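You operate a simulated robot arm through the tools that you are given. There is no shell and no other tool. Be economical: measure what you need, move in short steps, check, and stop when the job is done.

Carry out the task below with a simulated two-armed robot. There is one attempt and no reset: what you move stays moved.

## Task
Put one of the blue tablets from the top of the picnic table on the upper shelf of the tiled table. Take the cap off the bottle that says "Detergent" on the top of the picnic table and lay it down there. Put two of the teal pegs from the counter top on the ribbed slab. Take the jar with the orange lid and put it on the top of the shoe rack. Put the 12 soap box from the top of the front washer on the top of the glass-lid washer and the 10 soap box on the ribbed slab. Do these in any order. Set down upright: jar with the orange lid.

The check looks at the end state, three seconds after you hand in, the way a careful person would. Anything else that was tipped, shoved, dropped, spilled or broken makes it a failure. A push-on lid holds only when it is set on centred and level and pressed home; a screw cap is set on level and turned clockwise until tight.

## Robot
Two 7-joint arms with two-finger grippers on one trunk, on a base that drives. Base frame: it is fixed to the floor where the robot stands at the start and does not move with it; the origin is under the middle of the robot, x ahead of it, y to its left, z up; the surface under the hand at the start is at about z = 0.75. Lengths are in m, angles in rad, forces in N, time in s.
The left shoulder is at the start at [0.07, 0.139, 1.19], the right one opposite. With the tool pointing down near the work surface each hand reaches from about 0.44 to 0.74 m from the robot's upright axis, wherever it stands, measured 20 degrees to its own side. Places, roughly: blue tablet (4x4x3 cm) [0.8, -0.1, 0.8]; jar with the orange lid (8x8x15 cm) [3.3, -0.9, 0.9]; ribbed slab [-1.2, -2.1, 0.7]; round blue bottle, round purple bottle, round yell [1.5, 0.5, 0.75]; soap box [-1.75, 1.25, 1]; teal peg (5x3x9 cm) [3.1, -0.3, 0.9]; top of the glass-lid washer [-0.2, 0.9, 1]; top of the shoe rack [3.4, -2.6, 0.9]; upper shelf of the tiled table [-0.3, -3.4, 0.4]. Payload 3.43 kg a hand.
The tool frame of a hand sits at the grasp point between the pads (the TCP): z along the fingers, y along the line on which they close. The tips reach 0.03 m beyond it. The gripper opens to 0.104 m. The gripper's body begins 0.057 m behind the TCP.
Orientation is told as [roll, pitch, yaw] about the base's x, y, z axes, in that order, counted from this pose: with the fingers straight down and closing along the base's y, the tool's x points along the base's -x, its y along +y and its z along -z.

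## Interface
- The arms move only by the tool jog_arm. It takes "left_series", "right_series" or both (then of equal length, played together; a hand with none holds still); each is a list that holds one entry, the list of rows, each a list of 7 numbers: the finger opening in m, from 0 to 0.104, then the shift along the tool's x, y, z in m, then the turn, a rotation vector about the tool's x, y, z in rad. In form: [[[grip, tx, ty, tz, rx, ry, rz], ...]]. A call has 1 to 10 rows; each row shifts and turns the commanded pose from where the row before left it, along the tool's axes as they then stand. Rows are played at 5 a second. More than 0.05 m and 0.15 rad between two rows, or a gripper value outside its range, and nothing of the call is played. A pose out of reach is approached as far as the arm can. The call stops where the force on the tool passes 40 N (or 10 N more than at its start, if that is more) or the arm is blocked; 0.2 s more then pass. The fingers move at their own pace (about 0.045 m/s each) and stop on an object; they squeeze with about 30 N. The grip force told is the motor's: it shows also when the fingers shut on nothing. Time passes only in rows, and 0.2 s behind the last, so rows that do not move let the fingers close. The reply holds the time, the measured pose of the TCP, the force on the tool along the base axes, the opening and the grip force, in the units named above and with some noise, with the torque about the TCP (base axes, N m) and any sound that the robot's microphone picked up.
- Cameras (640 x 400 px; columns grow to the right, rows downward): "scene" is now at [0.1076, 0.0634, 1.4142]; the picture's right is [0.73, -0.68, 0.00], its down [-0.40, -0.43, -0.81] and it looks along [0.55, 0.59, -0.59] (base axes); focal length 214 px, centre (320, 200). "left" rides on the left gripper at [0.067, -0.018, -0.09] in its tool frame; the picture's right is [0.25, 0.97, 0.00], its down [-0.73, 0.19, -0.66] and it looks along [-0.64, 0.17, 0.75] (tool axes); focal length 218 px, centre (320, 200). "right" rides on the right gripper at [0.067, 0.017, -0.09] in its tool frame; the picture's right is [-0.25, 0.97, 0.00], its down [-0.73, -0.19, -0.66] and it looks along [-0.64, -0.17, 0.75] (tool axes); focal length 218 px, centre (320, 200). There is no depth. A picture from a camera that has moved, and an enlarged one, comes with that camera's place and axes in the base frame and with its lens.
- get_image(camera): a new picture of that camera. It takes no simulated time.
- raise_lower(by): slides the trunk up (or, below 0, down) by that many m; the arms and the scene camera ride with it, the base frame stays. It gives what a move gives, with no picture.
- steer(legs): drives the robot by 1 to 6 legs, each [ahead, left, turn to the left] in m, m and rad, along the robot's own axes; the way and the turn of a leg run together, so that a leg with both is an arc; at most 1.5 m and 3.142 rad a leg. The arms and the cameras ride along, it lands a little off, and it stops where it bumps. It gives what a move gives.
- pan_tilt(pan, tilt): turns the head with the scene camera to pan (to the left, within 1.501 rad either way) and tilt (down, from -0.506 to 1.204), counted from straight ahead of the robot. It gives what a move gives.
- inspect(camera, box): a new picture of the part [left, top, right, bottom] of that camera's present view, enlarged. It takes no simulated time.
- job_done(): hands the job in; it is judged then, once.

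Work in short steps. Places have to be worked out from the pictures, the camera data and where the tool is seen: move nearer, look again, correct. Check each grasp and each placing, and mend what went wrong. You have 196 turns and 172 pictures in all, those below and enlarged ones among them. Open the grippers and draw the arms clear of the work before you hand the job in, unless the task says otherwise; then end with one line.

The tools are called after "Request:" as name(argument=value, ...) on one line, values as JSON. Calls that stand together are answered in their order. jog_arm: Moves the arms, as the interface text tells. Its arguments: {"type":"object","properties":{"left_series":{"type":"array"},"right_series":{"type":"array"}},"required":[]} The other tools are called the same way: raise_lower (by) slides the trunk up or down; steer (legs) drives the base; pan_tilt (pan, tilt) turns the head that bears the scene camera; get_image (camera) takes a picture; inspect (camera, box) takes an enlarged picture of a part of a camera's view; job_done () hands the job in.

At the start:

```text
time: 0.0
left_ee_pos: [0.3772, 0.5111, 1.2362]
left_tool_rot: [-0.001, -0.001, -0.001]
left_ft_force: [-0.6, -0.3, 0.1]
left_moment: [-0.04, 0.0, -0.03]
left_finger_gap: 0.104
left_gripper_force: 0.1
right_ee_pos: [0.4445, 0.0515, 1.3196]
right_tool_rot: [0.031, -0.002, -0.014]
right_ft_force: [0.8, -0.5, -0.4]
right_moment: [-0.01, -0.01, 0.01]
right_finger_gap: 0.1039
right_gripper_force: 0.0
trunk travel left (down, up): [-0.685, 0.255]
robot x, y, heading: [-0.0002, -0.0014, 0.0]
head pan, tilt: [0.82, 0.634]
```

scene: 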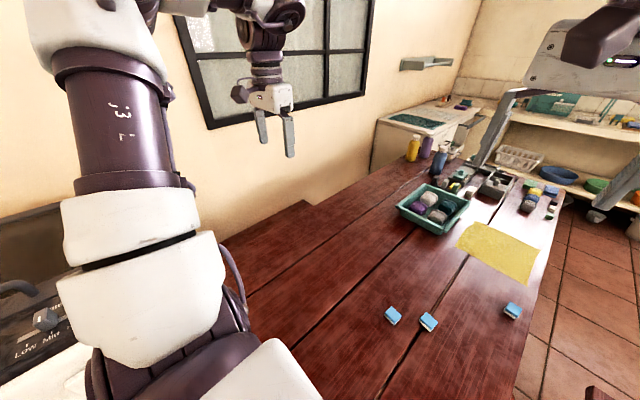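
right: 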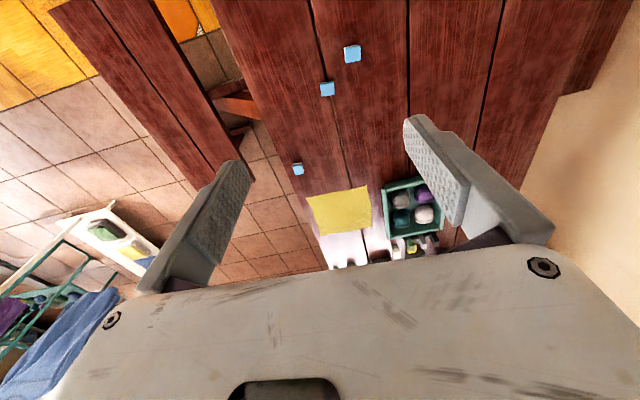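
left: 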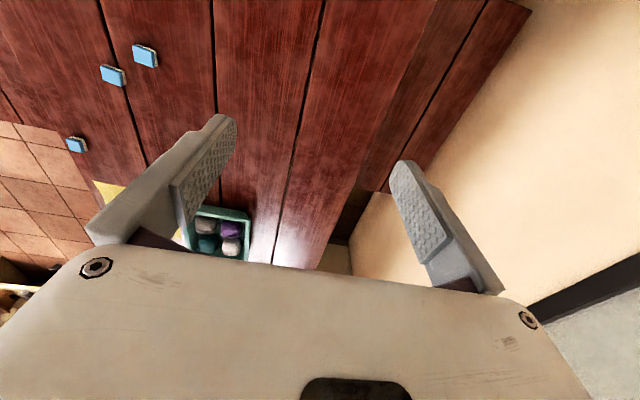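

The scene shows the picnic table with three blue tablets. I look around with the head first to get the layout.

Request:
pan_tilt(pan=0.0, tilt=0.5)

Request:
get_image(camera="scene")

Request:
pan_tilt(pan=-1.3, tilt=0.4)

Request:
get_image(camera="scene")

```text
time: 1.1
left_ee_pos: [0.3773, 0.5122, 1.2367]
left_tool_rot: [0.0, -0.001, 0.001]
left_ft_force: [0.8, -0.1, -0.5]
left_moment: [-0.01, -0.04, 0.01]
left_finger_gap: 0.1039
left_gripper_force: 0.1
right_ee_pos: [0.4442, 0.0499, 1.3211]
right_tool_rot: [0.038, -0.003, -0.016]
right_ft_force: [0.4, 0.1, 0.6]
right_moment: [0.0, 0.0, 0.0]
right_finger_gap: 0.1039
right_gripper_force: 0.1
trunk travel left (down, up): [-0.685, 0.255]
robot x, y, heading: [0.0023, -0.0034, 0.005]
head pan, tilt: [0.0, 0.499]
```

```text
168 pictures are left
camera scene: at [0.1391, -0.0003, 1.4262], right [0.0, -1.0, 0.0], down [-0.48, 0.0, -0.88], along [0.88, 0.0, -0.48], focal length 214 px, centre (320, 200)
```

scene: 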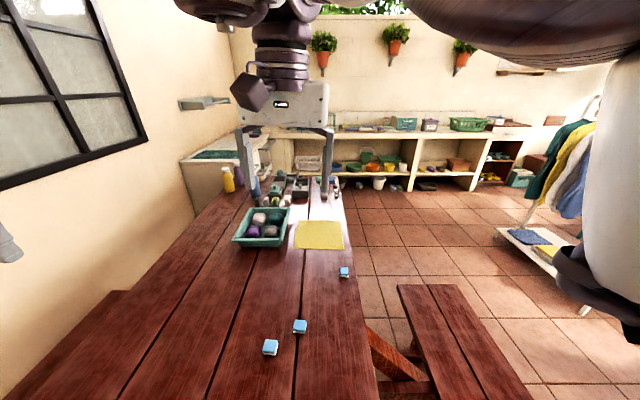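

```text
time: 2.6
left_ee_pos: [0.3771, 0.51, 1.2365]
left_tool_rot: [0.002, -0.001, 0.0]
left_ft_force: [0.2, 0.0, 0.3]
left_moment: [0.0, 0.01, -0.02]
left_finger_gap: 0.1041
left_gripper_force: 0.1
right_ee_pos: [0.4439, 0.0495, 1.3212]
right_tool_rot: [0.037, -0.001, -0.016]
right_ft_force: [-0.1, 0.7, -0.4]
right_moment: [-0.02, 0.0, -0.02]
right_finger_gap: 0.104
right_gripper_force: 0.0
trunk travel left (down, up): [-0.685, 0.255]
robot x, y, heading: [0.0016, -0.0001, 0.002]
head pan, tilt: [-1.3, 0.4]
```

```text
167 pictures are left
camera scene: at [0.0729, -0.0897, 1.4354], right [-0.96, -0.27, 0.0], down [-0.1, 0.37, -0.92], along [0.25, -0.89, -0.39], focal length 214 px, centre (320, 200)
```

scene: 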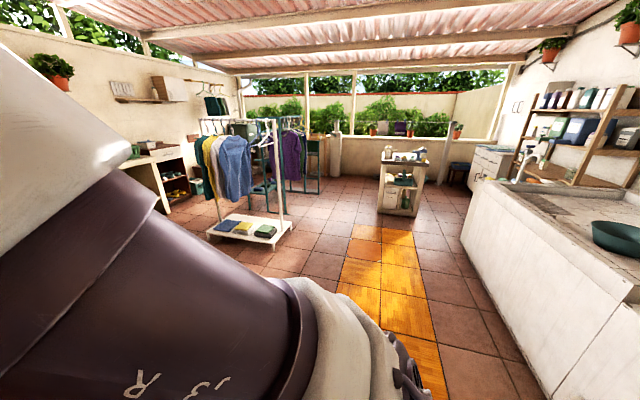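

Now looking left, then I'll turn the base later for the rest.

Request:
pan_tilt(pan=1.5, tilt=0.5)

Request:
get_image(camera="scene")

Request:
pan_tilt(pan=-0.1, tilt=0.9)

Request:
get_image(camera="scene")

```text
time: 5.1
left_ee_pos: [0.3771, 0.51, 1.2374]
left_tool_rot: [0.001, 0.0, 0.001]
left_ft_force: [0.3, -0.2, 0.2]
left_moment: [0.02, 0.03, 0.01]
left_finger_gap: 0.1039
left_gripper_force: 0.1
right_ee_pos: [0.4441, 0.0484, 1.3198]
right_tool_rot: [0.035, -0.001, -0.013]
right_ft_force: [0.1, -0.3, 0.0]
right_moment: [-0.01, 0.02, 0.02]
right_finger_gap: 0.1043
right_gripper_force: 0.0
trunk travel left (down, up): [-0.685, 0.255]
robot x, y, heading: [0.0004, -0.0008, 0.0]
head pan, tilt: [1.499, 0.499]
```

```text
166 pictures are left
camera scene: at [0.0546, 0.0903, 1.4263], right [1.0, -0.07, 0.0], down [-0.03, -0.48, -0.88], along [0.06, 0.88, -0.48], focal length 214 px, centre (320, 200)
```

scene: 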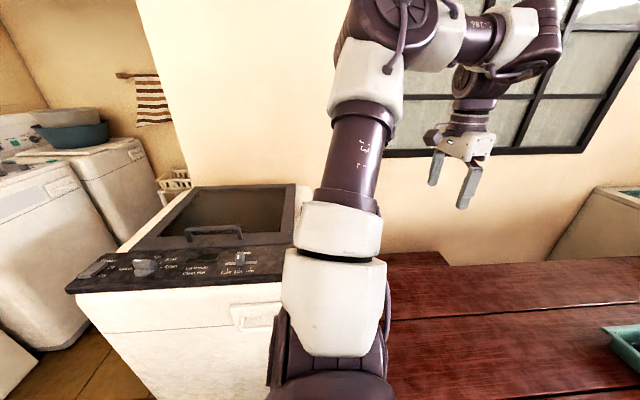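

```text
time: 6.8
left_ee_pos: [0.3768, 0.5118, 1.2368]
left_tool_rot: [0.0, 0.0, 0.001]
left_ft_force: [1.2, 0.3, -1.2]
left_moment: [0.0, -0.03, 0.01]
left_finger_gap: 0.104
left_gripper_force: 0.1
right_ee_pos: [0.4444, 0.0499, 1.3201]
right_tool_rot: [0.036, -0.002, -0.015]
right_ft_force: [0.0, -0.8, 0.0]
right_moment: [-0.03, 0.0, 0.03]
right_finger_gap: 0.1039
right_gripper_force: 0.0
trunk travel left (down, up): [-0.685, 0.255]
robot x, y, heading: [-0.0018, 0.0005, -0.004]
head pan, tilt: [-0.099, 0.901]
```

```text
165 pictures are left
camera scene: at [0.1232, -0.0079, 1.3924], right [-0.1, -1.0, 0.0], down [-0.78, 0.08, -0.62], along [0.62, -0.06, -0.78], focal length 214 px, centre (320, 200)
```

scene: 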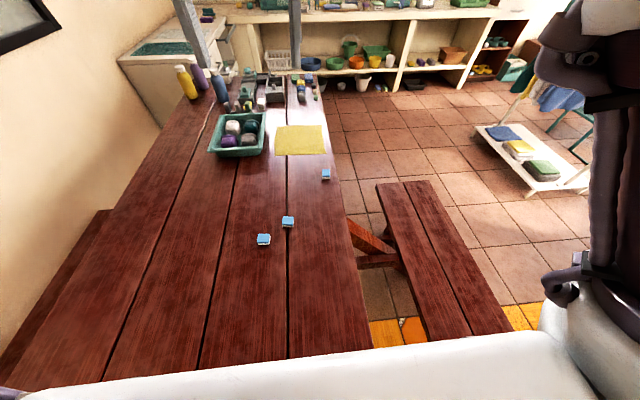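

The layout is clear enough here. I'll get the soap boxes first: back off from the table, turn toward the front washer and look.

Request:
steer(legs=[[-0.8, -0.1, 0], [0, 0, 2.3]])

Request:
pan_tilt(pan=0.0, tilt=0.5)

Request:
get_image(camera="scene")

```text
time: 16.7
left_ee_pos: [-1.4384, -0.1918, 1.2375]
left_tool_rot: [-0.001, 0.001, 2.357]
left_ft_force: [-1.0, 1.0, -0.3]
left_moment: [-0.01, 0.01, 0.02]
left_finger_gap: 0.104
left_gripper_force: 0.2
right_ee_pos: [-1.1596, 0.1831, 1.3199]
right_tool_rot: [0.039, 0.001, 2.339]
right_ft_force: [0.4, -0.5, 0.4]
right_moment: [0.01, -0.01, 0.04]
right_finger_gap: 0.1041
right_gripper_force: 0.1
trunk travel left (down, up): [-0.685, 0.255]
robot x, y, heading: [-0.8051, -0.0948, 2.353]
head pan, tilt: [-0.099, 0.901]
```

```text
time: 17.6
left_ee_pos: [-1.4385, -0.1905, 1.2369]
left_tool_rot: [-0.001, 0.0, 2.357]
left_ft_force: [0.3, -1.0, 0.7]
left_moment: [0.01, -0.03, 0.0]
left_finger_gap: 0.1041
left_gripper_force: 0.1
right_ee_pos: [-1.158, 0.1822, 1.3215]
right_tool_rot: [0.038, -0.002, 2.34]
right_ft_force: [-0.5, 0.3, -0.2]
right_moment: [-0.02, 0.02, 0.0]
right_finger_gap: 0.104
right_gripper_force: 0.1
trunk travel left (down, up): [-0.685, 0.255]
robot x, y, heading: [-0.8101, -0.0975, 2.352]
head pan, tilt: [0.0, 0.499]
```

```text
164 pictures are left
camera scene: at [-0.9122, 0.0025, 1.4262], right [0.71, 0.71, 0.0], down [0.34, -0.34, -0.88], along [-0.62, 0.62, -0.48], focal length 214 px, centre (320, 200)
```

scene: 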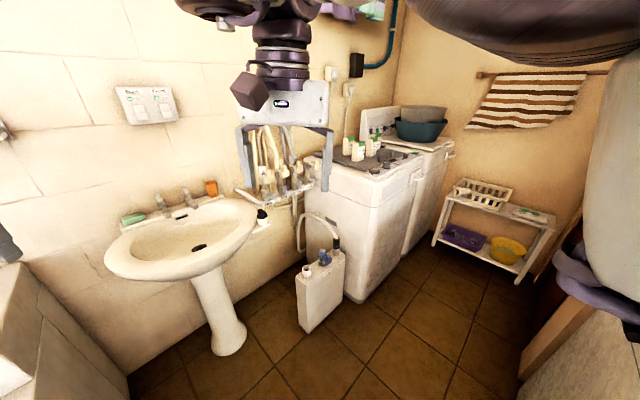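

The front washer with soap boxes is ahead, by the wall. I zoom in to read the boxes.

Request:
inspect(camera="scene", box=[280, 90, 480, 215])

```text
3.20 times, centred on (380, 152) of scene
camera zoom: at [-0.9122, 0.0025, 1.4262], right [0.71, 0.71, 0.0], down [0.34, -0.34, -0.88], along [-0.62, 0.62, -0.48], focal length 686 px, centre (128, 352)
```

zoom: 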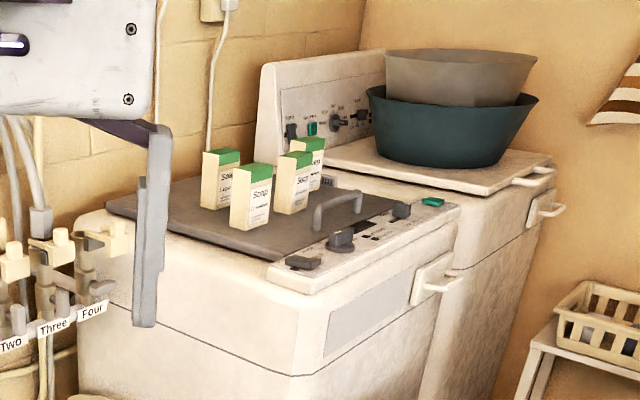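

Four boxes stand on the lid near (-1.75, 1.2); the numbers aren't readable yet. I raise the trunk and drive diagonally closer.

Request:
raise_lower(by=0.25)

Request:
steer(legs=[[0.7, -0.27, 0.03]])

Request:
pan_tilt(pan=0.0, tilt=0.7)

Request:
get_image(camera="scene")

```text
time: 20.2
left_ee_pos: [-1.4366, -0.191, 1.4874]
left_tool_rot: [0.0, -0.001, 2.357]
left_ft_force: [-0.2, -0.1, 0.2]
left_moment: [0.01, -0.01, -0.01]
left_finger_gap: 0.1041
left_gripper_force: 0.1
right_ee_pos: [-1.1586, 0.1838, 1.5699]
right_tool_rot: [0.038, -0.003, 2.34]
right_ft_force: [-0.3, -0.6, 0.3]
right_moment: [0.01, -0.04, 0.0]
right_finger_gap: 0.1041
right_gripper_force: 0.1
trunk travel left (down, up): [-0.935, 0.005]
robot x, y, heading: [-0.8096, -0.0964, 2.354]
head pan, tilt: [0.0, 0.499]
```

```text
time: 24.2
left_ee_pos: [-1.7512, 0.4662, 1.4875]
left_tool_rot: [-0.002, -0.004, 2.388]
left_ft_force: [-0.5, -0.1, -0.1]
left_moment: [-0.01, 0.02, -0.03]
left_finger_gap: 0.104
left_gripper_force: 0.0
right_ee_pos: [-1.4863, 0.8496, 1.5715]
right_tool_rot: [0.038, -0.004, 2.373]
right_ft_force: [0.2, -1.3, -0.5]
right_moment: [0.02, 0.03, -0.03]
right_finger_gap: 0.1039
right_gripper_force: 0.1
trunk travel left (down, up): [-0.935, 0.005]
robot x, y, heading: [-1.1287, 0.5846, 2.389]
head pan, tilt: [0.0, 0.499]
```

```text
time: 25.0
left_ee_pos: [-1.7528, 0.4671, 1.4877]
left_tool_rot: [-0.001, 0.0, 2.389]
left_ft_force: [-0.1, 0.3, 0.5]
left_moment: [-0.02, 0.03, -0.05]
left_finger_gap: 0.1042
left_gripper_force: 0.1
right_ee_pos: [-1.4869, 0.8505, 1.5711]
right_tool_rot: [0.039, -0.003, 2.374]
right_ft_force: [-0.8, 0.1, -0.2]
right_moment: [0.03, -0.01, -0.03]
right_finger_gap: 0.1039
right_gripper_force: 0.0
trunk travel left (down, up): [-0.935, 0.005]
robot x, y, heading: [-1.1279, 0.5815, 2.391]
head pan, tilt: [0.0, 0.7]
```

```text
162 pictures are left
camera scene: at [-1.2296, 0.6742, 1.6587], right [0.68, 0.73, 0.0], down [0.47, -0.44, -0.77], along [-0.56, 0.52, -0.64], focal length 214 px, centre (320, 200)
```

scene: 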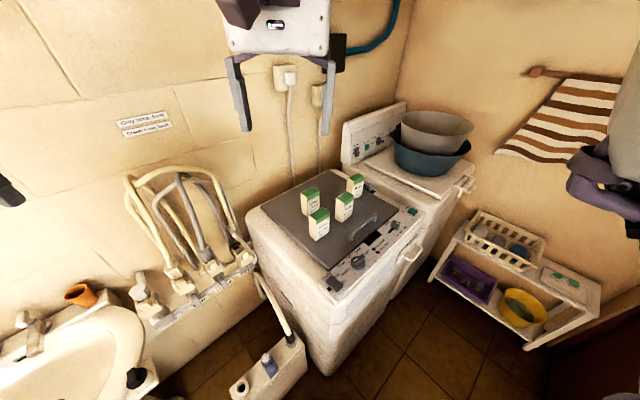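

Request:
inspect(camera="scene", box=[280, 160, 380, 250])

```text
4.44 times, centred on (330, 205) of scene
camera zoom: at [-1.2296, 0.6742, 1.6587], right [0.68, 0.73, 0.0], down [0.47, -0.44, -0.77], along [-0.56, 0.52, -0.64], focal length 953 px, centre (276, 178)
```

zoom: 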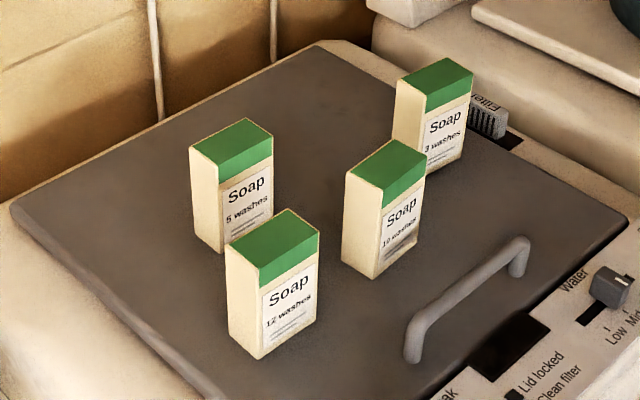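

The labels read: "12 washes" is the near-left box at about (-1.68, 1.09), "10 washes" at about (-1.68, 1.24). I shift the base to face them from the east side.

Request:
steer(legs=[[0.18, -0.336, 0], [0, 0, 0.43]])

Request:
get_image(camera="scene")

Request:
get_image(camera="left")

Request:
get_image(camera="right")

```text
time: 28.6
left_ee_pos: [-1.5527, 0.5784, 1.4879]
left_tool_rot: [0.002, 0.001, 2.829]
left_ft_force: [-1.6, 0.3, 0.1]
left_moment: [-0.03, 0.01, -0.01]
left_finger_gap: 0.1041
left_gripper_force: 0.2
right_ee_pos: [-1.4733, 1.04, 1.5703]
right_tool_rot: [0.041, -0.002, 2.812]
right_ft_force: [0.6, -0.5, -0.6]
right_moment: [-0.03, 0.03, 0.02]
right_finger_gap: 0.1041
right_gripper_force: 0.1
trunk travel left (down, up): [-0.935, 0.005]
robot x, y, heading: [-1.0341, 0.9471, 2.824]
head pan, tilt: [0.0, 0.7]
```

```text
160 pictures are left
camera scene: at [-1.1666, 0.99, 1.6584], right [0.31, 0.95, 0.0], down [0.61, -0.2, -0.76], along [-0.73, 0.23, -0.64], focal length 214 px, centre (320, 200)
```

scene: 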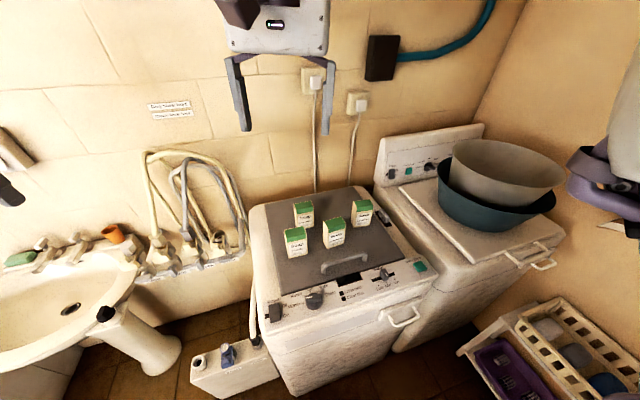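

```text
159 pictures are left
camera left: at [-1.4833, 0.5763, 1.5775], right [-0.06, -1.0, 0.0], down [-0.75, 0.04, 0.66], along [-0.66, 0.04, -0.75], focal length 218 px, centre (320, 200)
```

left: 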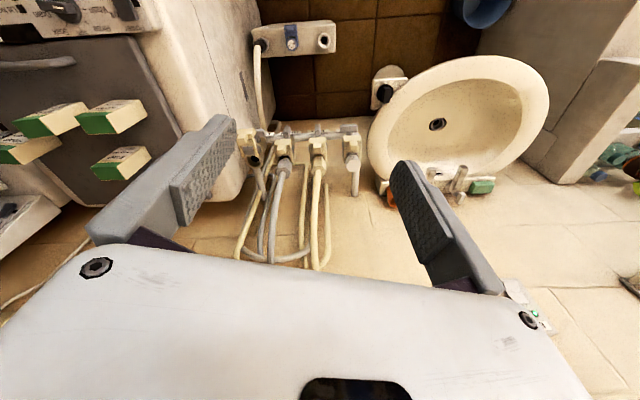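

```text
158 pictures are left
camera right: at [-1.4134, 1.0037, 1.6608], right [-0.55, -0.83, 0.04], down [-0.62, 0.44, 0.65], along [-0.56, 0.33, -0.76], focal length 218 px, centre (320, 200)
```

right: 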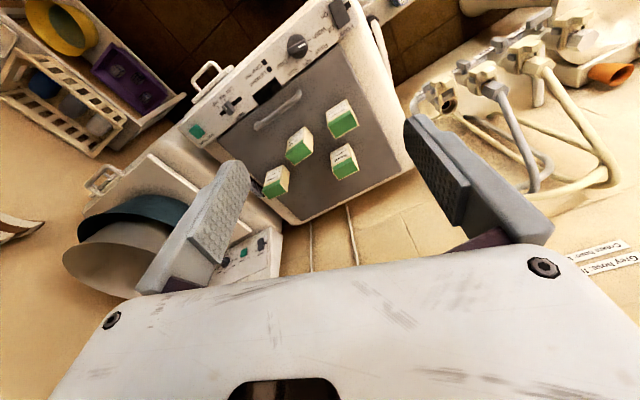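

Box 12 is around (-1.67, 1.06), box 10 around (-1.67, 1.205), tops near z 1.08. I move the left hand above box 12 while the right hand moves aside.

Request:
jog_arm(left_series=[[[0.104, -0.026, -0.0422, 0, 0, 0, 0], [0.104, -0.026, -0.0422, 0, 0, 0, 0], [0.104, -0.026, -0.0422, 0, 0, 0, 0], [0.104, -0.026, -0.0422, 0, 0, 0, 0], [0.104, -0.026, -0.0422, 0, 0, 0, 0], [0.104, -0.026, -0.0422, 0, 0, 0, 0], [0.104, -0.026, -0.0422, 0, 0, 0, 0], [0.104, -0.026, -0.0422, 0, 0, 0, 0], [0.104, -0.026, -0.0422, 0, 0, 0, 0], [0.104, -0.026, -0.0422, 0, 0, 0, 0]]], right_series=[[[0.104, -0.008, -0.03, 0, 0, 0, 0], [0.104, -0.008, -0.03, 0, 0, 0, 0], [0.104, -0.008, -0.03, 0, 0, 0, 0], [0.104, -0.008, -0.03, 0, 0, 0, 0], [0.104, -0.008, -0.03, 0, 0, 0, 0], [0.104, -0.008, -0.03, 0, 0, 0, 0], [0.104, -0.008, -0.03, 0, 0, 0, 0], [0.104, -0.008, -0.03, 0, 0, 0, 0], [0.104, -0.008, -0.03, 0, 0, 0, 0], [0.104, -0.008, -0.03, 0, 0, 0, 0]]])

Request:
jog_arm(left_series=[[[0.104, 0, 0, 0.025, 0, 0, -0.052], [0.104, 0, 0, 0.025, 0, 0, -0.052], [0.104, 0, 0, 0.025, 0, 0, -0.052], [0.104, 0, 0, 0.025, 0, 0, -0.052], [0.104, 0, 0, 0.025, 0, 0, -0.052], [0.104, 0, 0, 0.025, 0, 0, -0.052]]])

Request:
get_image(camera="left")

Request:
get_image(camera="scene")

```text
time: 30.8
left_ee_pos: [-1.5551, 0.8923, 1.3737]
left_tool_rot: [-0.004, -0.002, 2.83]
left_ft_force: [-0.6, 0.6, -0.5]
left_moment: [-0.02, -0.02, -0.04]
left_finger_gap: 0.1041
left_gripper_force: 0.0
left hand out of reach, approached as far as the arm can: row 3, 4, 5, 6, 7, 8, 9, 10
right_ee_pos: [-1.4669, 1.2105, 1.5615]
right_tool_rot: [0.039, -0.006, 2.813]
right_ft_force: [1.1, 1.1, 0.5]
right_moment: [0.01, -0.01, 0.01]
right_finger_gap: 0.1041
right_gripper_force: 0.0
right hand out of reach, approached as far as the arm can: row 6, 7, 8, 9, 10
trunk travel left (down, up): [-0.935, 0.005]
robot x, y, heading: [-1.0318, 0.9478, 2.826]
head pan, tilt: [0.0, 0.7]
```

```text
time: 32.2
left_ee_pos: [-1.5834, 0.8823, 1.2327]
left_tool_rot: [0.002, 0.0, 3.137]
left_ft_force: [0.7, -0.2, -0.4]
left_moment: [0.0, -0.02, -0.03]
left_finger_gap: 0.104
left_gripper_force: 0.0
left hand out of reach, approached as far as the arm can: row 5, 6
right_ee_pos: [-1.466, 1.2107, 1.5625]
right_tool_rot: [0.039, -0.006, 2.811]
right_ft_force: [-0.3, 0.6, 0.6]
right_moment: [0.01, -0.02, 0.01]
right_finger_gap: 0.104
right_gripper_force: 0.2
trunk travel left (down, up): [-0.935, 0.005]
robot x, y, heading: [-1.0326, 0.9481, 2.822]
head pan, tilt: [0.0, 0.7]
```

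```text
157 pictures are left
camera left: at [-1.5185, 0.902, 1.3224], right [0.25, -0.97, 0.0], down [-0.73, -0.19, 0.66], along [-0.63, -0.16, -0.76], focal length 218 px, centre (320, 200)
```

left: 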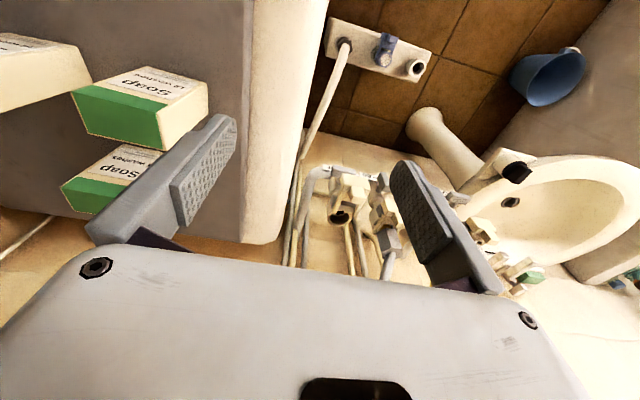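

```text
156 pictures are left
camera scene: at [-1.1661, 0.9885, 1.6586], right [0.31, 0.95, 0.0], down [0.61, -0.2, -0.76], along [-0.73, 0.24, -0.64], focal length 214 px, centre (320, 200)
```

scene: 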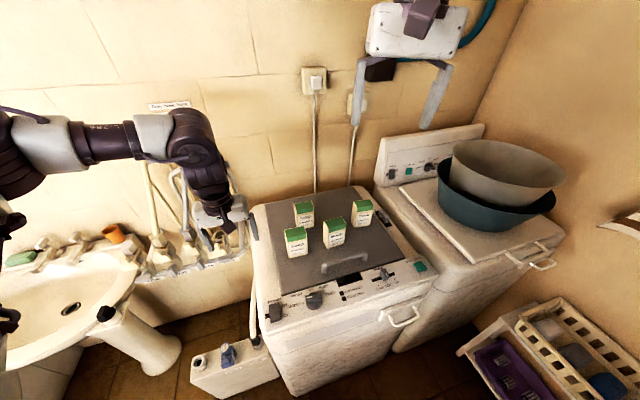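

The left hand stops short because it reaches across the midline. I turn the base right a bit so box 12 lies on the left hand's side.

Request:
steer(legs=[[0, 0, -0.22]])

Request:
get_image(camera="left")

Request:
get_image(camera="scene")

```text
time: 33.4
left_ee_pos: [-1.5873, 1.0027, 1.2323]
left_tool_rot: [-0.001, 0.004, 2.915]
left_ft_force: [0.3, 0.0, 0.5]
left_moment: [0.05, 0.01, -0.03]
left_finger_gap: 0.104
left_gripper_force: 0.0
right_ee_pos: [-1.3983, 1.2941, 1.5625]
right_tool_rot: [0.037, -0.006, 2.592]
right_ft_force: [-0.1, -0.7, 0.7]
right_moment: [0.01, -0.01, 0.01]
right_finger_gap: 0.1039
right_gripper_force: 0.1
trunk travel left (down, up): [-0.935, 0.005]
robot x, y, heading: [-1.0351, 0.9495, 2.605]
head pan, tilt: [0.0, 0.7]
```

```text
155 pictures are left
camera left: at [-1.5182, 1.0062, 1.3223], right [0.03, -1.0, 0.0], down [-0.76, -0.02, 0.65], along [-0.65, -0.02, -0.76], focal length 218 px, centre (320, 200)
```

left: 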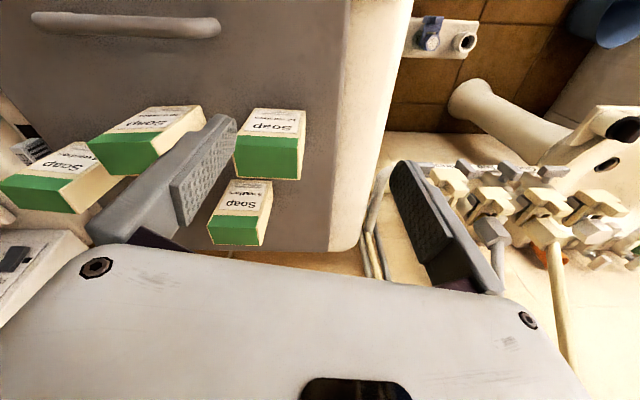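

```text
154 pictures are left
camera scene: at [-1.1556, 1.0123, 1.6585], right [0.51, 0.86, 0.0], down [0.56, -0.33, -0.76], along [-0.66, 0.39, -0.64], focal length 214 px, centre (320, 200)
```

scene: 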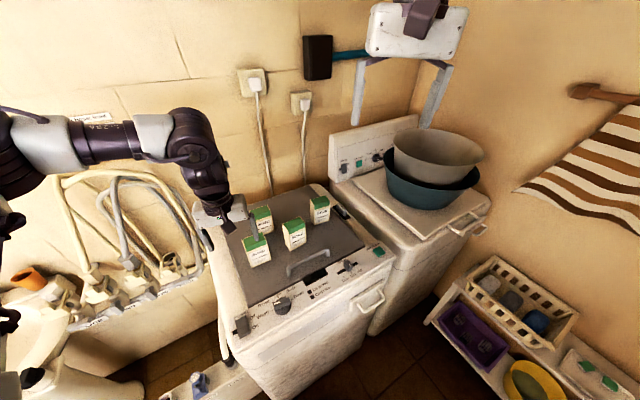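

Triangulating again puts box tops near z 1.115 with bases near 1.0; box 12 at about (-1.642, 1.056). I centre the left hand over it and square the yaw.

Request:
jog_arm(left_series=[[[0.104, -0.0328, -0.0196, 0, 0, 0, 0], [0.104, -0.0328, -0.0196, 0, 0, 0, 0], [0.104, 0, 0, 0, 0, 0, -0.13], [0.104, 0, 0, 0, 0, 0, -0.13]]])

Request:
get_image(camera="left")

Request:
inspect(camera="scene", box=[180, 150, 340, 290])

```text
time: 34.4
left_ee_pos: [-1.645, 1.0071, 1.2468]
left_tool_rot: [0.002, 0.005, -3.109]
left_ft_force: [0.2, 0.2, 0.7]
left_moment: [0.01, 0.01, 0.0]
left_finger_gap: 0.1037
left_gripper_force: 0.0
left hand out of reach, approached as far as the arm can: row 1, 2, 4
right_ee_pos: [-1.3968, 1.2994, 1.5621]
right_tool_rot: [0.04, -0.005, 2.592]
right_ft_force: [0.0, -0.7, 0.6]
right_moment: [0.0, 0.02, -0.02]
right_finger_gap: 0.1043
right_gripper_force: 0.2
trunk travel left (down, up): [-0.935, 0.005]
robot x, y, heading: [-1.0371, 0.9483, 2.6]
head pan, tilt: [0.0, 0.7]
```

```text
153 pictures are left
camera left: at [-1.5801, 1.0268, 1.3374], right [0.28, -0.96, 0.0], down [-0.73, -0.21, 0.65], along [-0.63, -0.19, -0.76], focal length 218 px, centre (320, 200)
```

left: 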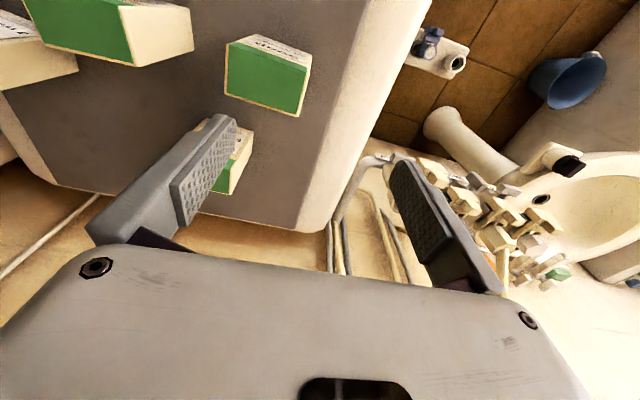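

```text
2.86 times, centred on (260, 220) of scene
camera zoom: at [-1.1534, 1.0167, 1.6585], right [0.51, 0.86, 0.0], down [0.55, -0.33, -0.76], along [-0.66, 0.39, -0.64], focal length 613 px, centre (491, 143)
```

zoom: 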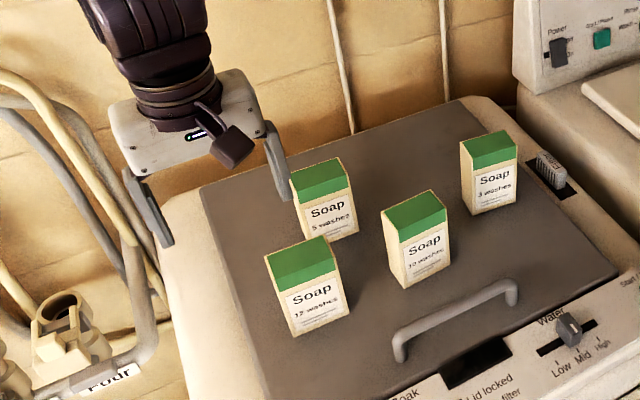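

Reach is limited when the hand is near shoulder height, so I go lower while shifting in y, keeping tips above the 1.12 box top.

Request:
jog_arm(left_series=[[[0.104, 0.002, -0.02, 0.025, 0, 0, 0], [0.104, 0.002, -0.02, 0.02, 0, 0, 0.03], [0.104, 0.0, -0.012, 0.015, 0, 0, 0]]])

Request:
get_image(camera="left")

```text
time: 35.2
left_ee_pos: [-1.651, 0.9974, 1.214]
left_tool_rot: [0.001, 0.005, -3.138]
left_ft_force: [-0.1, -0.6, 0.1]
left_moment: [0.0, 0.04, 0.01]
left_finger_gap: 0.1039
left_gripper_force: 0.1
left hand out of reach, approached as far as the arm can: row 1, 2, 3
right_ee_pos: [-1.3975, 1.2976, 1.5621]
right_tool_rot: [0.041, -0.005, 2.591]
right_ft_force: [-0.1, 0.4, -0.9]
right_moment: [-0.04, 0.02, 0.02]
right_finger_gap: 0.1038
right_gripper_force: 0.1
trunk travel left (down, up): [-0.935, 0.005]
robot x, y, heading: [-1.0334, 0.943, 2.608]
head pan, tilt: [0.0, 0.7]
```

```text
151 pictures are left
camera left: at [-1.5853, 1.0161, 1.3047], right [0.26, -0.97, 0.0], down [-0.73, -0.19, 0.65], along [-0.63, -0.17, -0.76], focal length 218 px, centre (320, 200)
```

left: 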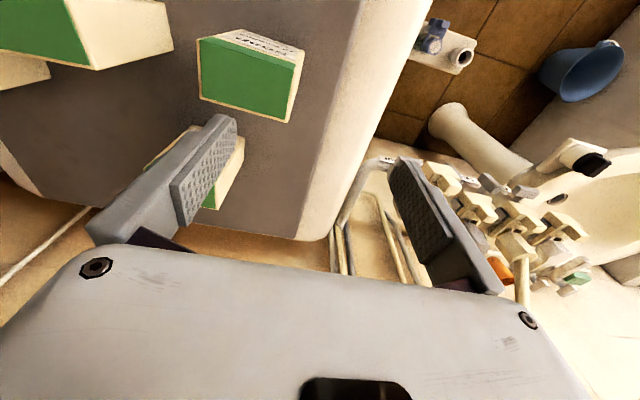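

Still blocked by reach. I pull back toward the robot, go lower in front of box 12, and will slide in with the fingers straddling it.

Request:
jog_arm(left_series=[[[0.104, 0.04, 0, 0, 0, 0, 0], [0.104, 0.04, 0, 0, 0, 0, 0], [0.104, 0.03, -0.02, 0.01, 0, 0, 0], [0.104, 0, -0.02, 0.03, 0, 0, 0], [0.104, 0, -0.02, 0.03, 0, 0, 0], [0.104, 0, 0, 0.03, 0, 0, 0], [0.104, 0, 0, 0.03, 0, 0, 0]]])

Request:
get_image(camera="left")

```text
time: 36.8
left_ee_pos: [-1.6688, 0.9665, 1.1661]
left_tool_rot: [0.0, 0.002, -3.139]
left_ft_force: [0.2, 0.2, 0.5]
left_moment: [-0.01, -0.01, 0.02]
left_finger_gap: 0.1041
left_gripper_force: 0.1
left hand out of reach, approached as far as the arm can: row 1, 2, 3, 4, 5, 6, 7
right_ee_pos: [-1.3988, 1.2977, 1.5613]
right_tool_rot: [0.039, -0.004, 2.592]
right_ft_force: [-0.3, -0.5, 0.4]
right_moment: [0.0, 0.0, 0.0]
right_finger_gap: 0.104
right_gripper_force: 0.0
trunk travel left (down, up): [-0.935, 0.005]
robot x, y, heading: [-1.0326, 0.9496, 2.608]
head pan, tilt: [0.0, 0.7]
```

```text
150 pictures are left
camera left: at [-1.6017, 0.9848, 1.255], right [0.25, -0.97, 0.0], down [-0.73, -0.19, 0.65], along [-0.63, -0.17, -0.76], focal length 218 px, centre (320, 200)
```

left: 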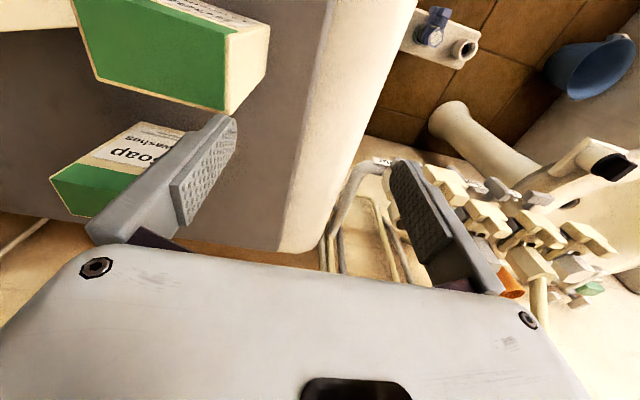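

The arm seems jammed on a wrist limit from the +yaw while reaching inward. I go up and rotate the hand the other way (to close along x instead).

Request:
jog_arm(left_series=[[[0.104, 0, 0, -0.03, 0, 0, 0.14], [0.104, 0, 0, -0.03, 0, 0, 0.14], [0.104, 0, 0, 0, 0, 0, 0.14], [0.104, 0, 0, 0, 0, 0, 0.14], [0.104, 0, 0, 0, 0, 0, 0.14], [0.104, 0, 0, 0, 0, 0, 0.14], [0.104, 0, 0, 0, 0, 0, 0.14], [0.104, 0, 0, 0, 0, 0, 0.14], [0.104, 0, 0, 0, 0, 0, 0.14], [0.104, 0, 0, 0, 0, 0, 0.14]]])

Request:
get_image(camera="left")

Request:
get_image(camera="scene")

```text
time: 39.0
left_ee_pos: [-1.6688, 0.9649, 1.2248]
left_tool_rot: [-0.001, 0.0, 1.743]
left_ft_force: [-0.2, 0.1, -0.4]
left_moment: [-0.02, 0.04, -0.02]
left_finger_gap: 0.1043
left_gripper_force: 0.0
right_ee_pos: [-1.3973, 1.2981, 1.5623]
right_tool_rot: [0.04, -0.004, 2.592]
right_ft_force: [0.6, -0.5, 0.2]
right_moment: [0.03, -0.04, 0.03]
right_finger_gap: 0.104
right_gripper_force: 0.1
trunk travel left (down, up): [-0.935, 0.005]
robot x, y, heading: [-1.0346, 0.9467, 2.608]
head pan, tilt: [0.0, 0.7]
```

```text
149 pictures are left
camera left: at [-1.6407, 0.9031, 1.3154], right [-0.91, -0.42, 0.0], down [-0.32, 0.69, 0.66], along [-0.27, 0.6, -0.75], focal length 218 px, centre (320, 200)
```

left: 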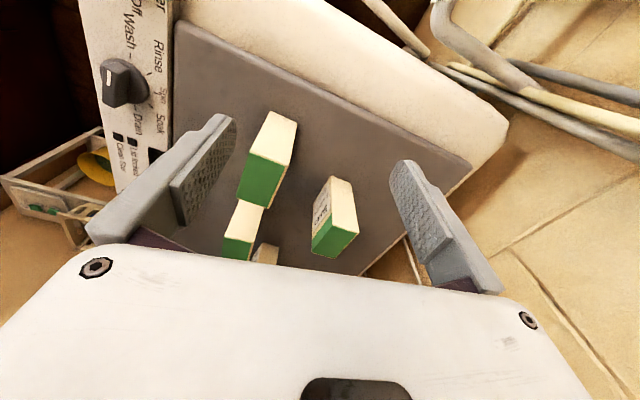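

```text
148 pictures are left
camera scene: at [-1.154, 1.0154, 1.6585], right [0.51, 0.86, 0.0], down [0.55, -0.33, -0.76], along [-0.66, 0.39, -0.64], focal length 214 px, centre (320, 200)
```

scene: 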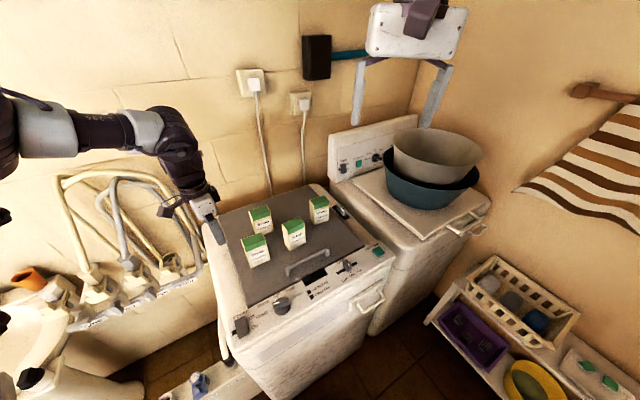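

The wrist is free now and box 12 is seen at about (-1.642, 1.062). I move over it and finish the yaw to pi/2.

Request:
jog_arm(left_series=[[[0.104, -0.03, -0.0143, 0, 0, 0, 0], [0.104, -0.03, -0.0143, 0, 0, 0, 0], [0.104, -0.03, -0.0143, 0, 0, 0, 0], [0.104, 0, 0, 0, 0, 0, 0.086], [0.104, 0, 0, 0, 0, 0, 0.086]]])

Request:
get_image(camera="left")

Request:
inspect(camera="scene", box=[180, 150, 340, 290])

```text
time: 40.2
left_ee_pos: [-1.6236, 1.0148, 1.2352]
left_tool_rot: [-0.004, -0.001, 1.574]
left_ft_force: [0.2, 0.4, 0.0]
left_moment: [0.0, 0.01, 0.0]
left_finger_gap: 0.104
left_gripper_force: 0.0
left hand out of reach, approached as far as the arm can: row 2, 3
right_ee_pos: [-1.3994, 1.2981, 1.5625]
right_tool_rot: [0.039, -0.006, 2.591]
right_ft_force: [-0.5, -0.9, 0.8]
right_moment: [-0.01, 0.01, 0.0]
right_finger_gap: 0.1042
right_gripper_force: 0.0
trunk travel left (down, up): [-0.935, 0.005]
robot x, y, heading: [-1.037, 0.9467, 2.607]
head pan, tilt: [0.0, 0.7]
```

```text
147 pictures are left
camera left: at [-1.6069, 0.9489, 1.3249], right [-0.97, -0.26, 0.0], down [-0.19, 0.73, 0.66], along [-0.17, 0.64, -0.75], focal length 218 px, centre (320, 200)
```

left: 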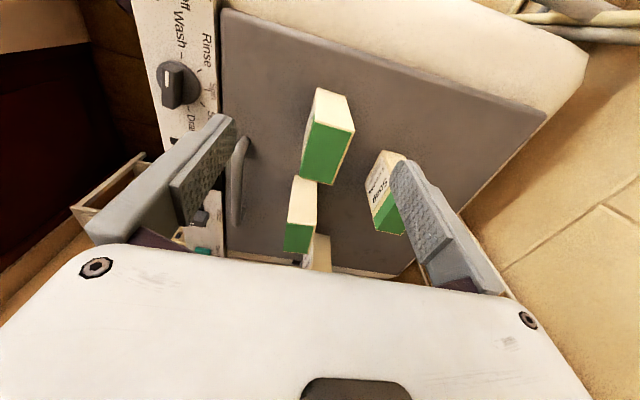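

```text
2.86 times, centred on (260, 220) of scene
camera zoom: at [-1.1548, 1.016, 1.6584], right [0.51, 0.86, 0.0], down [0.56, -0.33, -0.76], along [-0.66, 0.39, -0.64], focal length 613 px, centre (491, 143)
```

zoom: 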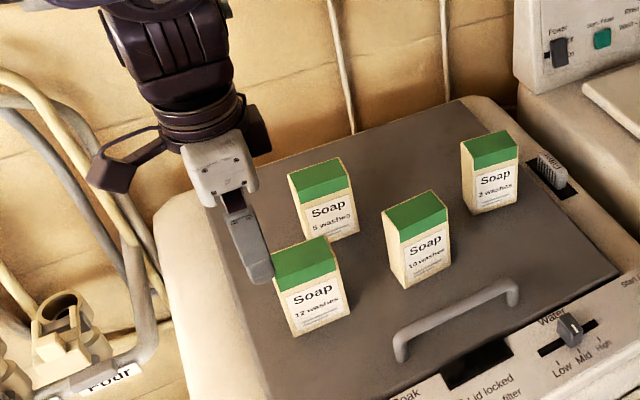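

The left hand doesn't get further inward than about 0.22 m left of the robot's midline. I turn the base another 0.2 rad right.

Request:
steer(legs=[[0, 0, -0.25]])

Request:
get_image(camera="left")

```text
time: 41.5
left_ee_pos: [-1.5911, 1.1531, 1.2339]
left_tool_rot: [-0.004, -0.004, 1.33]
left_ft_force: [0.8, -1.2, -0.3]
left_moment: [0.07, -0.03, 0.0]
left_finger_gap: 0.104
left_gripper_force: 0.1
right_ee_pos: [-1.3028, 1.3728, 1.5628]
right_tool_rot: [0.041, -0.005, 2.345]
right_ft_force: [0.3, -0.7, 0.6]
right_moment: [-0.03, -0.02, 0.03]
right_finger_gap: 0.1041
right_gripper_force: 0.0
trunk travel left (down, up): [-0.935, 0.005]
robot x, y, heading: [-1.0352, 0.9455, 2.36]
head pan, tilt: [0.0, 0.7]
```

```text
145 pictures are left
camera left: at [-1.5908, 1.0853, 1.3246], right [-1.0, -0.01, 0.0], down [-0.01, 0.75, 0.66], along [-0.01, 0.66, -0.75], focal length 218 px, centre (320, 200)
```

left: 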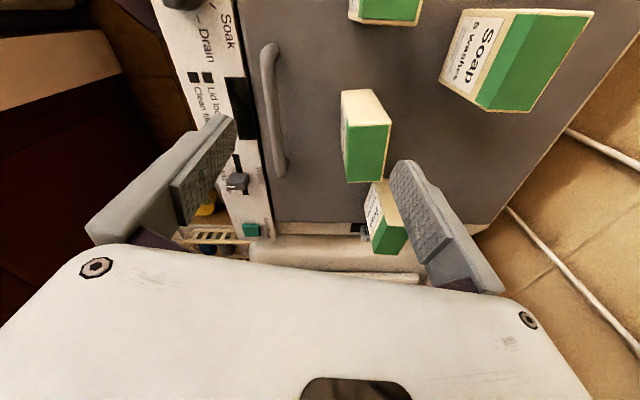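

Next I square the yaw and shift over box 12.

Request:
jog_arm(left_series=[[[0.104, 0, 0, 0, 0, 0, -0.12], [0.104, 0, 0, 0, 0, 0, -0.12], [0.104, 0.031, 0.017, 0, 0, 0, 0], [0.104, 0.031, 0.017, 0, 0, 0, 0], [0.104, 0.031, 0.017, 0, 0, 0, 0]]])

Request:
get_image(camera="left")

Request:
inspect(camera="scene", box=[140, 150, 300, 290])

```text
time: 42.7
left_ee_pos: [-1.6408, 1.0615, 1.2352]
left_tool_rot: [-0.002, -0.001, 1.57]
left_ft_force: [0.4, 0.3, 0.0]
left_moment: [0.01, -0.01, 0.0]
left_finger_gap: 0.104
left_gripper_force: 0.0
right_ee_pos: [-1.3022, 1.3729, 1.5626]
right_tool_rot: [0.038, -0.007, 2.347]
right_ft_force: [0.4, -0.2, -0.1]
right_moment: [0.0, -0.02, 0.0]
right_finger_gap: 0.1041
right_gripper_force: 0.0
trunk travel left (down, up): [-0.935, 0.005]
robot x, y, heading: [-1.0354, 0.951, 2.362]
head pan, tilt: [0.0, 0.7]
```

```text
144 pictures are left
camera left: at [-1.6246, 0.995, 1.3252], right [-0.97, -0.25, 0.0], down [-0.19, 0.73, 0.66], along [-0.16, 0.64, -0.75], focal length 218 px, centre (320, 200)
```

left: 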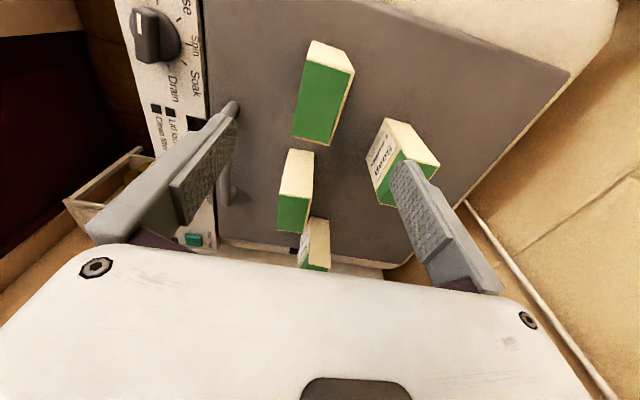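

```text
2.86 times, centred on (220, 220) of scene
camera zoom: at [-1.134, 1.0394, 1.6586], right [0.7, 0.71, 0.0], down [0.46, -0.45, -0.77], along [-0.54, 0.54, -0.64], focal length 613 px, centre (606, 143)
```

zoom: 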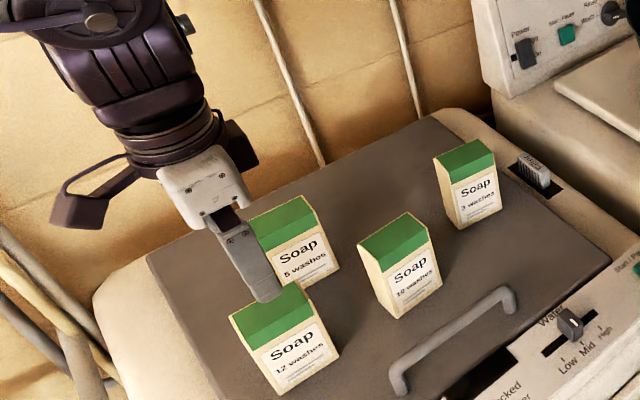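

The hand is centred over box 12. I descend to z≈1.075 and close.

Request:
jog_arm(left_series=[[[0.104, 0, 0, 0.04, 0, 0, 0], [0.104, 0, 0, 0.04, 0, 0, 0], [0.104, 0, 0, 0.04, 0, 0, 0], [0.104, 0, 0, 0.04, 0, 0, 0], [0.03, 0, 0, 0, 0, 0, 0], [0.03, 0, 0, 0, 0, 0, 0], [0.03, 0, 0, 0, 0, 0, 0], [0.03, 0, 0, 0, 0, 0, 0], [0.03, 0, 0, 0, 0, 0, 0]]])

Request:
inspect(camera="scene", box=[140, 150, 300, 290])

```text
time: 44.7
left_ee_pos: [-1.637, 1.0525, 1.086]
left_tool_rot: [-0.004, -0.002, 1.569]
left_ft_force: [-0.1, -0.5, -0.5]
left_moment: [-0.02, -0.02, -0.03]
left_finger_gap: 0.0395
left_gripper_force: 30.1
left hand out of reach, approached as far as the arm can: row 4
right_ee_pos: [-1.3026, 1.3752, 1.562]
right_tool_rot: [0.04, -0.005, 2.346]
right_ft_force: [0.0, -0.1, 0.5]
right_moment: [-0.01, 0.02, 0.0]
right_finger_gap: 0.1037
right_gripper_force: 0.0
trunk travel left (down, up): [-0.935, 0.005]
robot x, y, heading: [-1.0312, 0.9482, 2.366]
head pan, tilt: [0.0, 0.7]
```

```text
2.86 times, centred on (220, 220) of scene
camera zoom: at [-1.1341, 1.0411, 1.6585], right [0.7, 0.71, 0.0], down [0.46, -0.45, -0.76], along [-0.54, 0.54, -0.64], focal length 613 px, centre (606, 143)
```

zoom: 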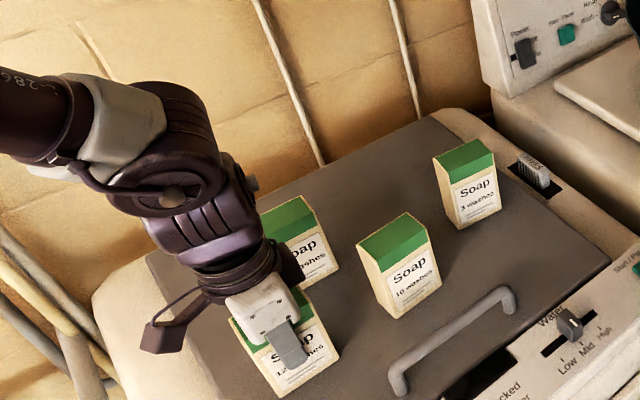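

Box 12 is gripped (gap 0.0395). I lift it, then turn left so the right hand can take box 10.

Request:
jog_arm(left_series=[[[0.03, 0, 0, -0.04, 0, 0, 0], [0.03, 0, 0, -0.04, 0, 0, 0], [0.03, 0, 0, -0.04, 0, 0, 0], [0.03, 0, 0, -0.04, 0, 0, 0], [0.03, 0, 0.03, -0.02, 0, 0, 0], [0.03, 0.03, -0.03, 0, 0, 0, 0], [0.03, 0.03, -0.03, 0, 0, 0, 0]]])

Request:
get_image(camera="scene")

```text
time: 46.3
left_ee_pos: [-1.6035, 0.9893, 1.2674]
left_tool_rot: [0.001, -0.004, 1.569]
left_ft_force: [0.1, 0.1, -1.9]
left_moment: [0.03, 0.01, 0.01]
left_finger_gap: 0.0394
left_gripper_force: 30.0
right_ee_pos: [-1.299, 1.3696, 1.5641]
right_tool_rot: [0.04, -0.012, 2.346]
right_ft_force: [0.6, -0.2, 0.6]
right_moment: [0.09, 0.02, 0.03]
right_finger_gap: 0.1041
right_gripper_force: 0.0
trunk travel left (down, up): [-0.935, 0.005]
robot x, y, heading: [-1.039, 0.9456, 2.364]
head pan, tilt: [0.0, 0.7]
```

```text
141 pictures are left
camera scene: at [-1.1308, 1.0362, 1.6591], right [0.7, 0.71, 0.0], down [0.46, -0.45, -0.77], along [-0.54, 0.54, -0.64], focal length 214 px, centre (320, 200)
```

scene: 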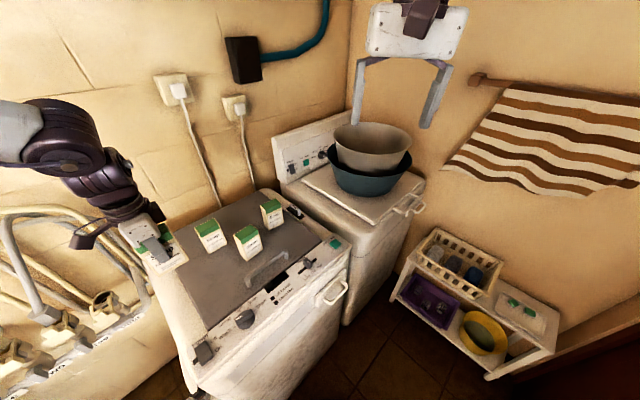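

I turn the base left by 0.9 rad.

Request:
steer(legs=[[0, 0, 0.9]])

Request:
jog_arm(right_series=[[[0.104, 0, 0, 0.05, 0, 0, 0], [0.104, 0, 0, 0.05, 0, 0, 0], [0.104, 0, 0, 0.05, 0, 0, 0], [0.104, 0, 0, 0.05, 0, 0, 0], [0.104, 0, 0, 0.05, -0.04, 0, 0], [0.104, 0, 0, 0.05, 0, 0, 0]]])

Request:
get_image(camera="right")

Request:
get_image(camera="scene")

```text
time: 49.0
left_ee_pos: [-1.425, 0.5268, 1.2675]
left_tool_rot: [-0.003, 0.0, 2.473]
left_ft_force: [-0.8, -0.7, -1.8]
left_moment: [0.0, 0.0, 0.01]
left_finger_gap: 0.0396
left_gripper_force: 30.3
right_ee_pos: [-1.5371, 1.0015, 1.5618]
right_tool_rot: [0.041, -0.005, -3.034]
right_ft_force: [-0.3, 0.1, -0.4]
right_moment: [0.02, 0.02, 0.03]
right_finger_gap: 0.1042
right_gripper_force: 0.0
trunk travel left (down, up): [-0.935, 0.005]
robot x, y, heading: [-1.0329, 0.9468, -3.019]
head pan, tilt: [0.0, 0.7]
```

```text
time: 50.4
left_ee_pos: [-1.4272, 0.5264, 1.2664]
left_tool_rot: [-0.004, 0.001, 2.471]
left_ft_force: [0.2, 0.2, -1.8]
left_moment: [0.01, -0.01, 0.01]
left_finger_gap: 0.0395
left_gripper_force: 29.9
right_ee_pos: [-1.5391, 0.9875, 1.2622]
right_tool_rot: [0.079, -0.005, -3.035]
right_ft_force: [-0.9, 0.0, -0.4]
right_moment: [-0.05, -0.06, -0.01]
right_finger_gap: 0.1039
right_gripper_force: 0.1
trunk travel left (down, up): [-0.935, 0.005]
robot x, y, heading: [-1.0371, 0.9469, -3.017]
head pan, tilt: [0.0, 0.7]
```

```text
140 pictures are left
camera right: at [-1.4698, 0.9841, 1.3527], right [-0.15, -0.99, 0.08], down [-0.75, 0.16, 0.64], along [-0.65, 0.04, -0.76], focal length 218 px, centre (320, 200)
```

right: 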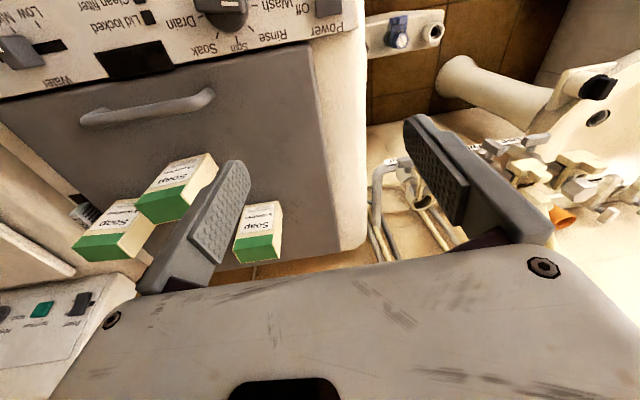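

```text
139 pictures are left
camera scene: at [-1.1741, 0.9297, 1.6584], right [-0.12, 0.99, 0.0], down [0.64, 0.08, -0.76], along [-0.76, -0.09, -0.65], focal length 214 px, centre (320, 200)
```

scene: 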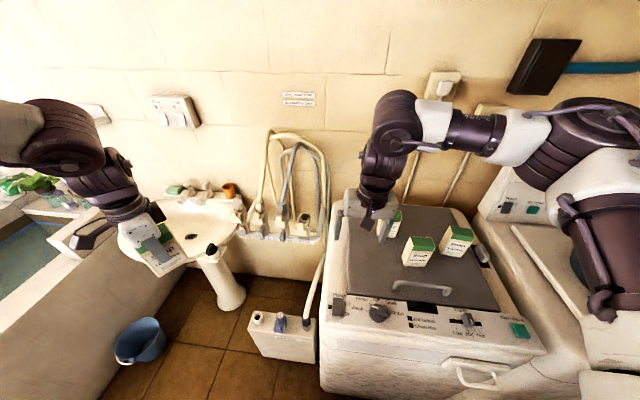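

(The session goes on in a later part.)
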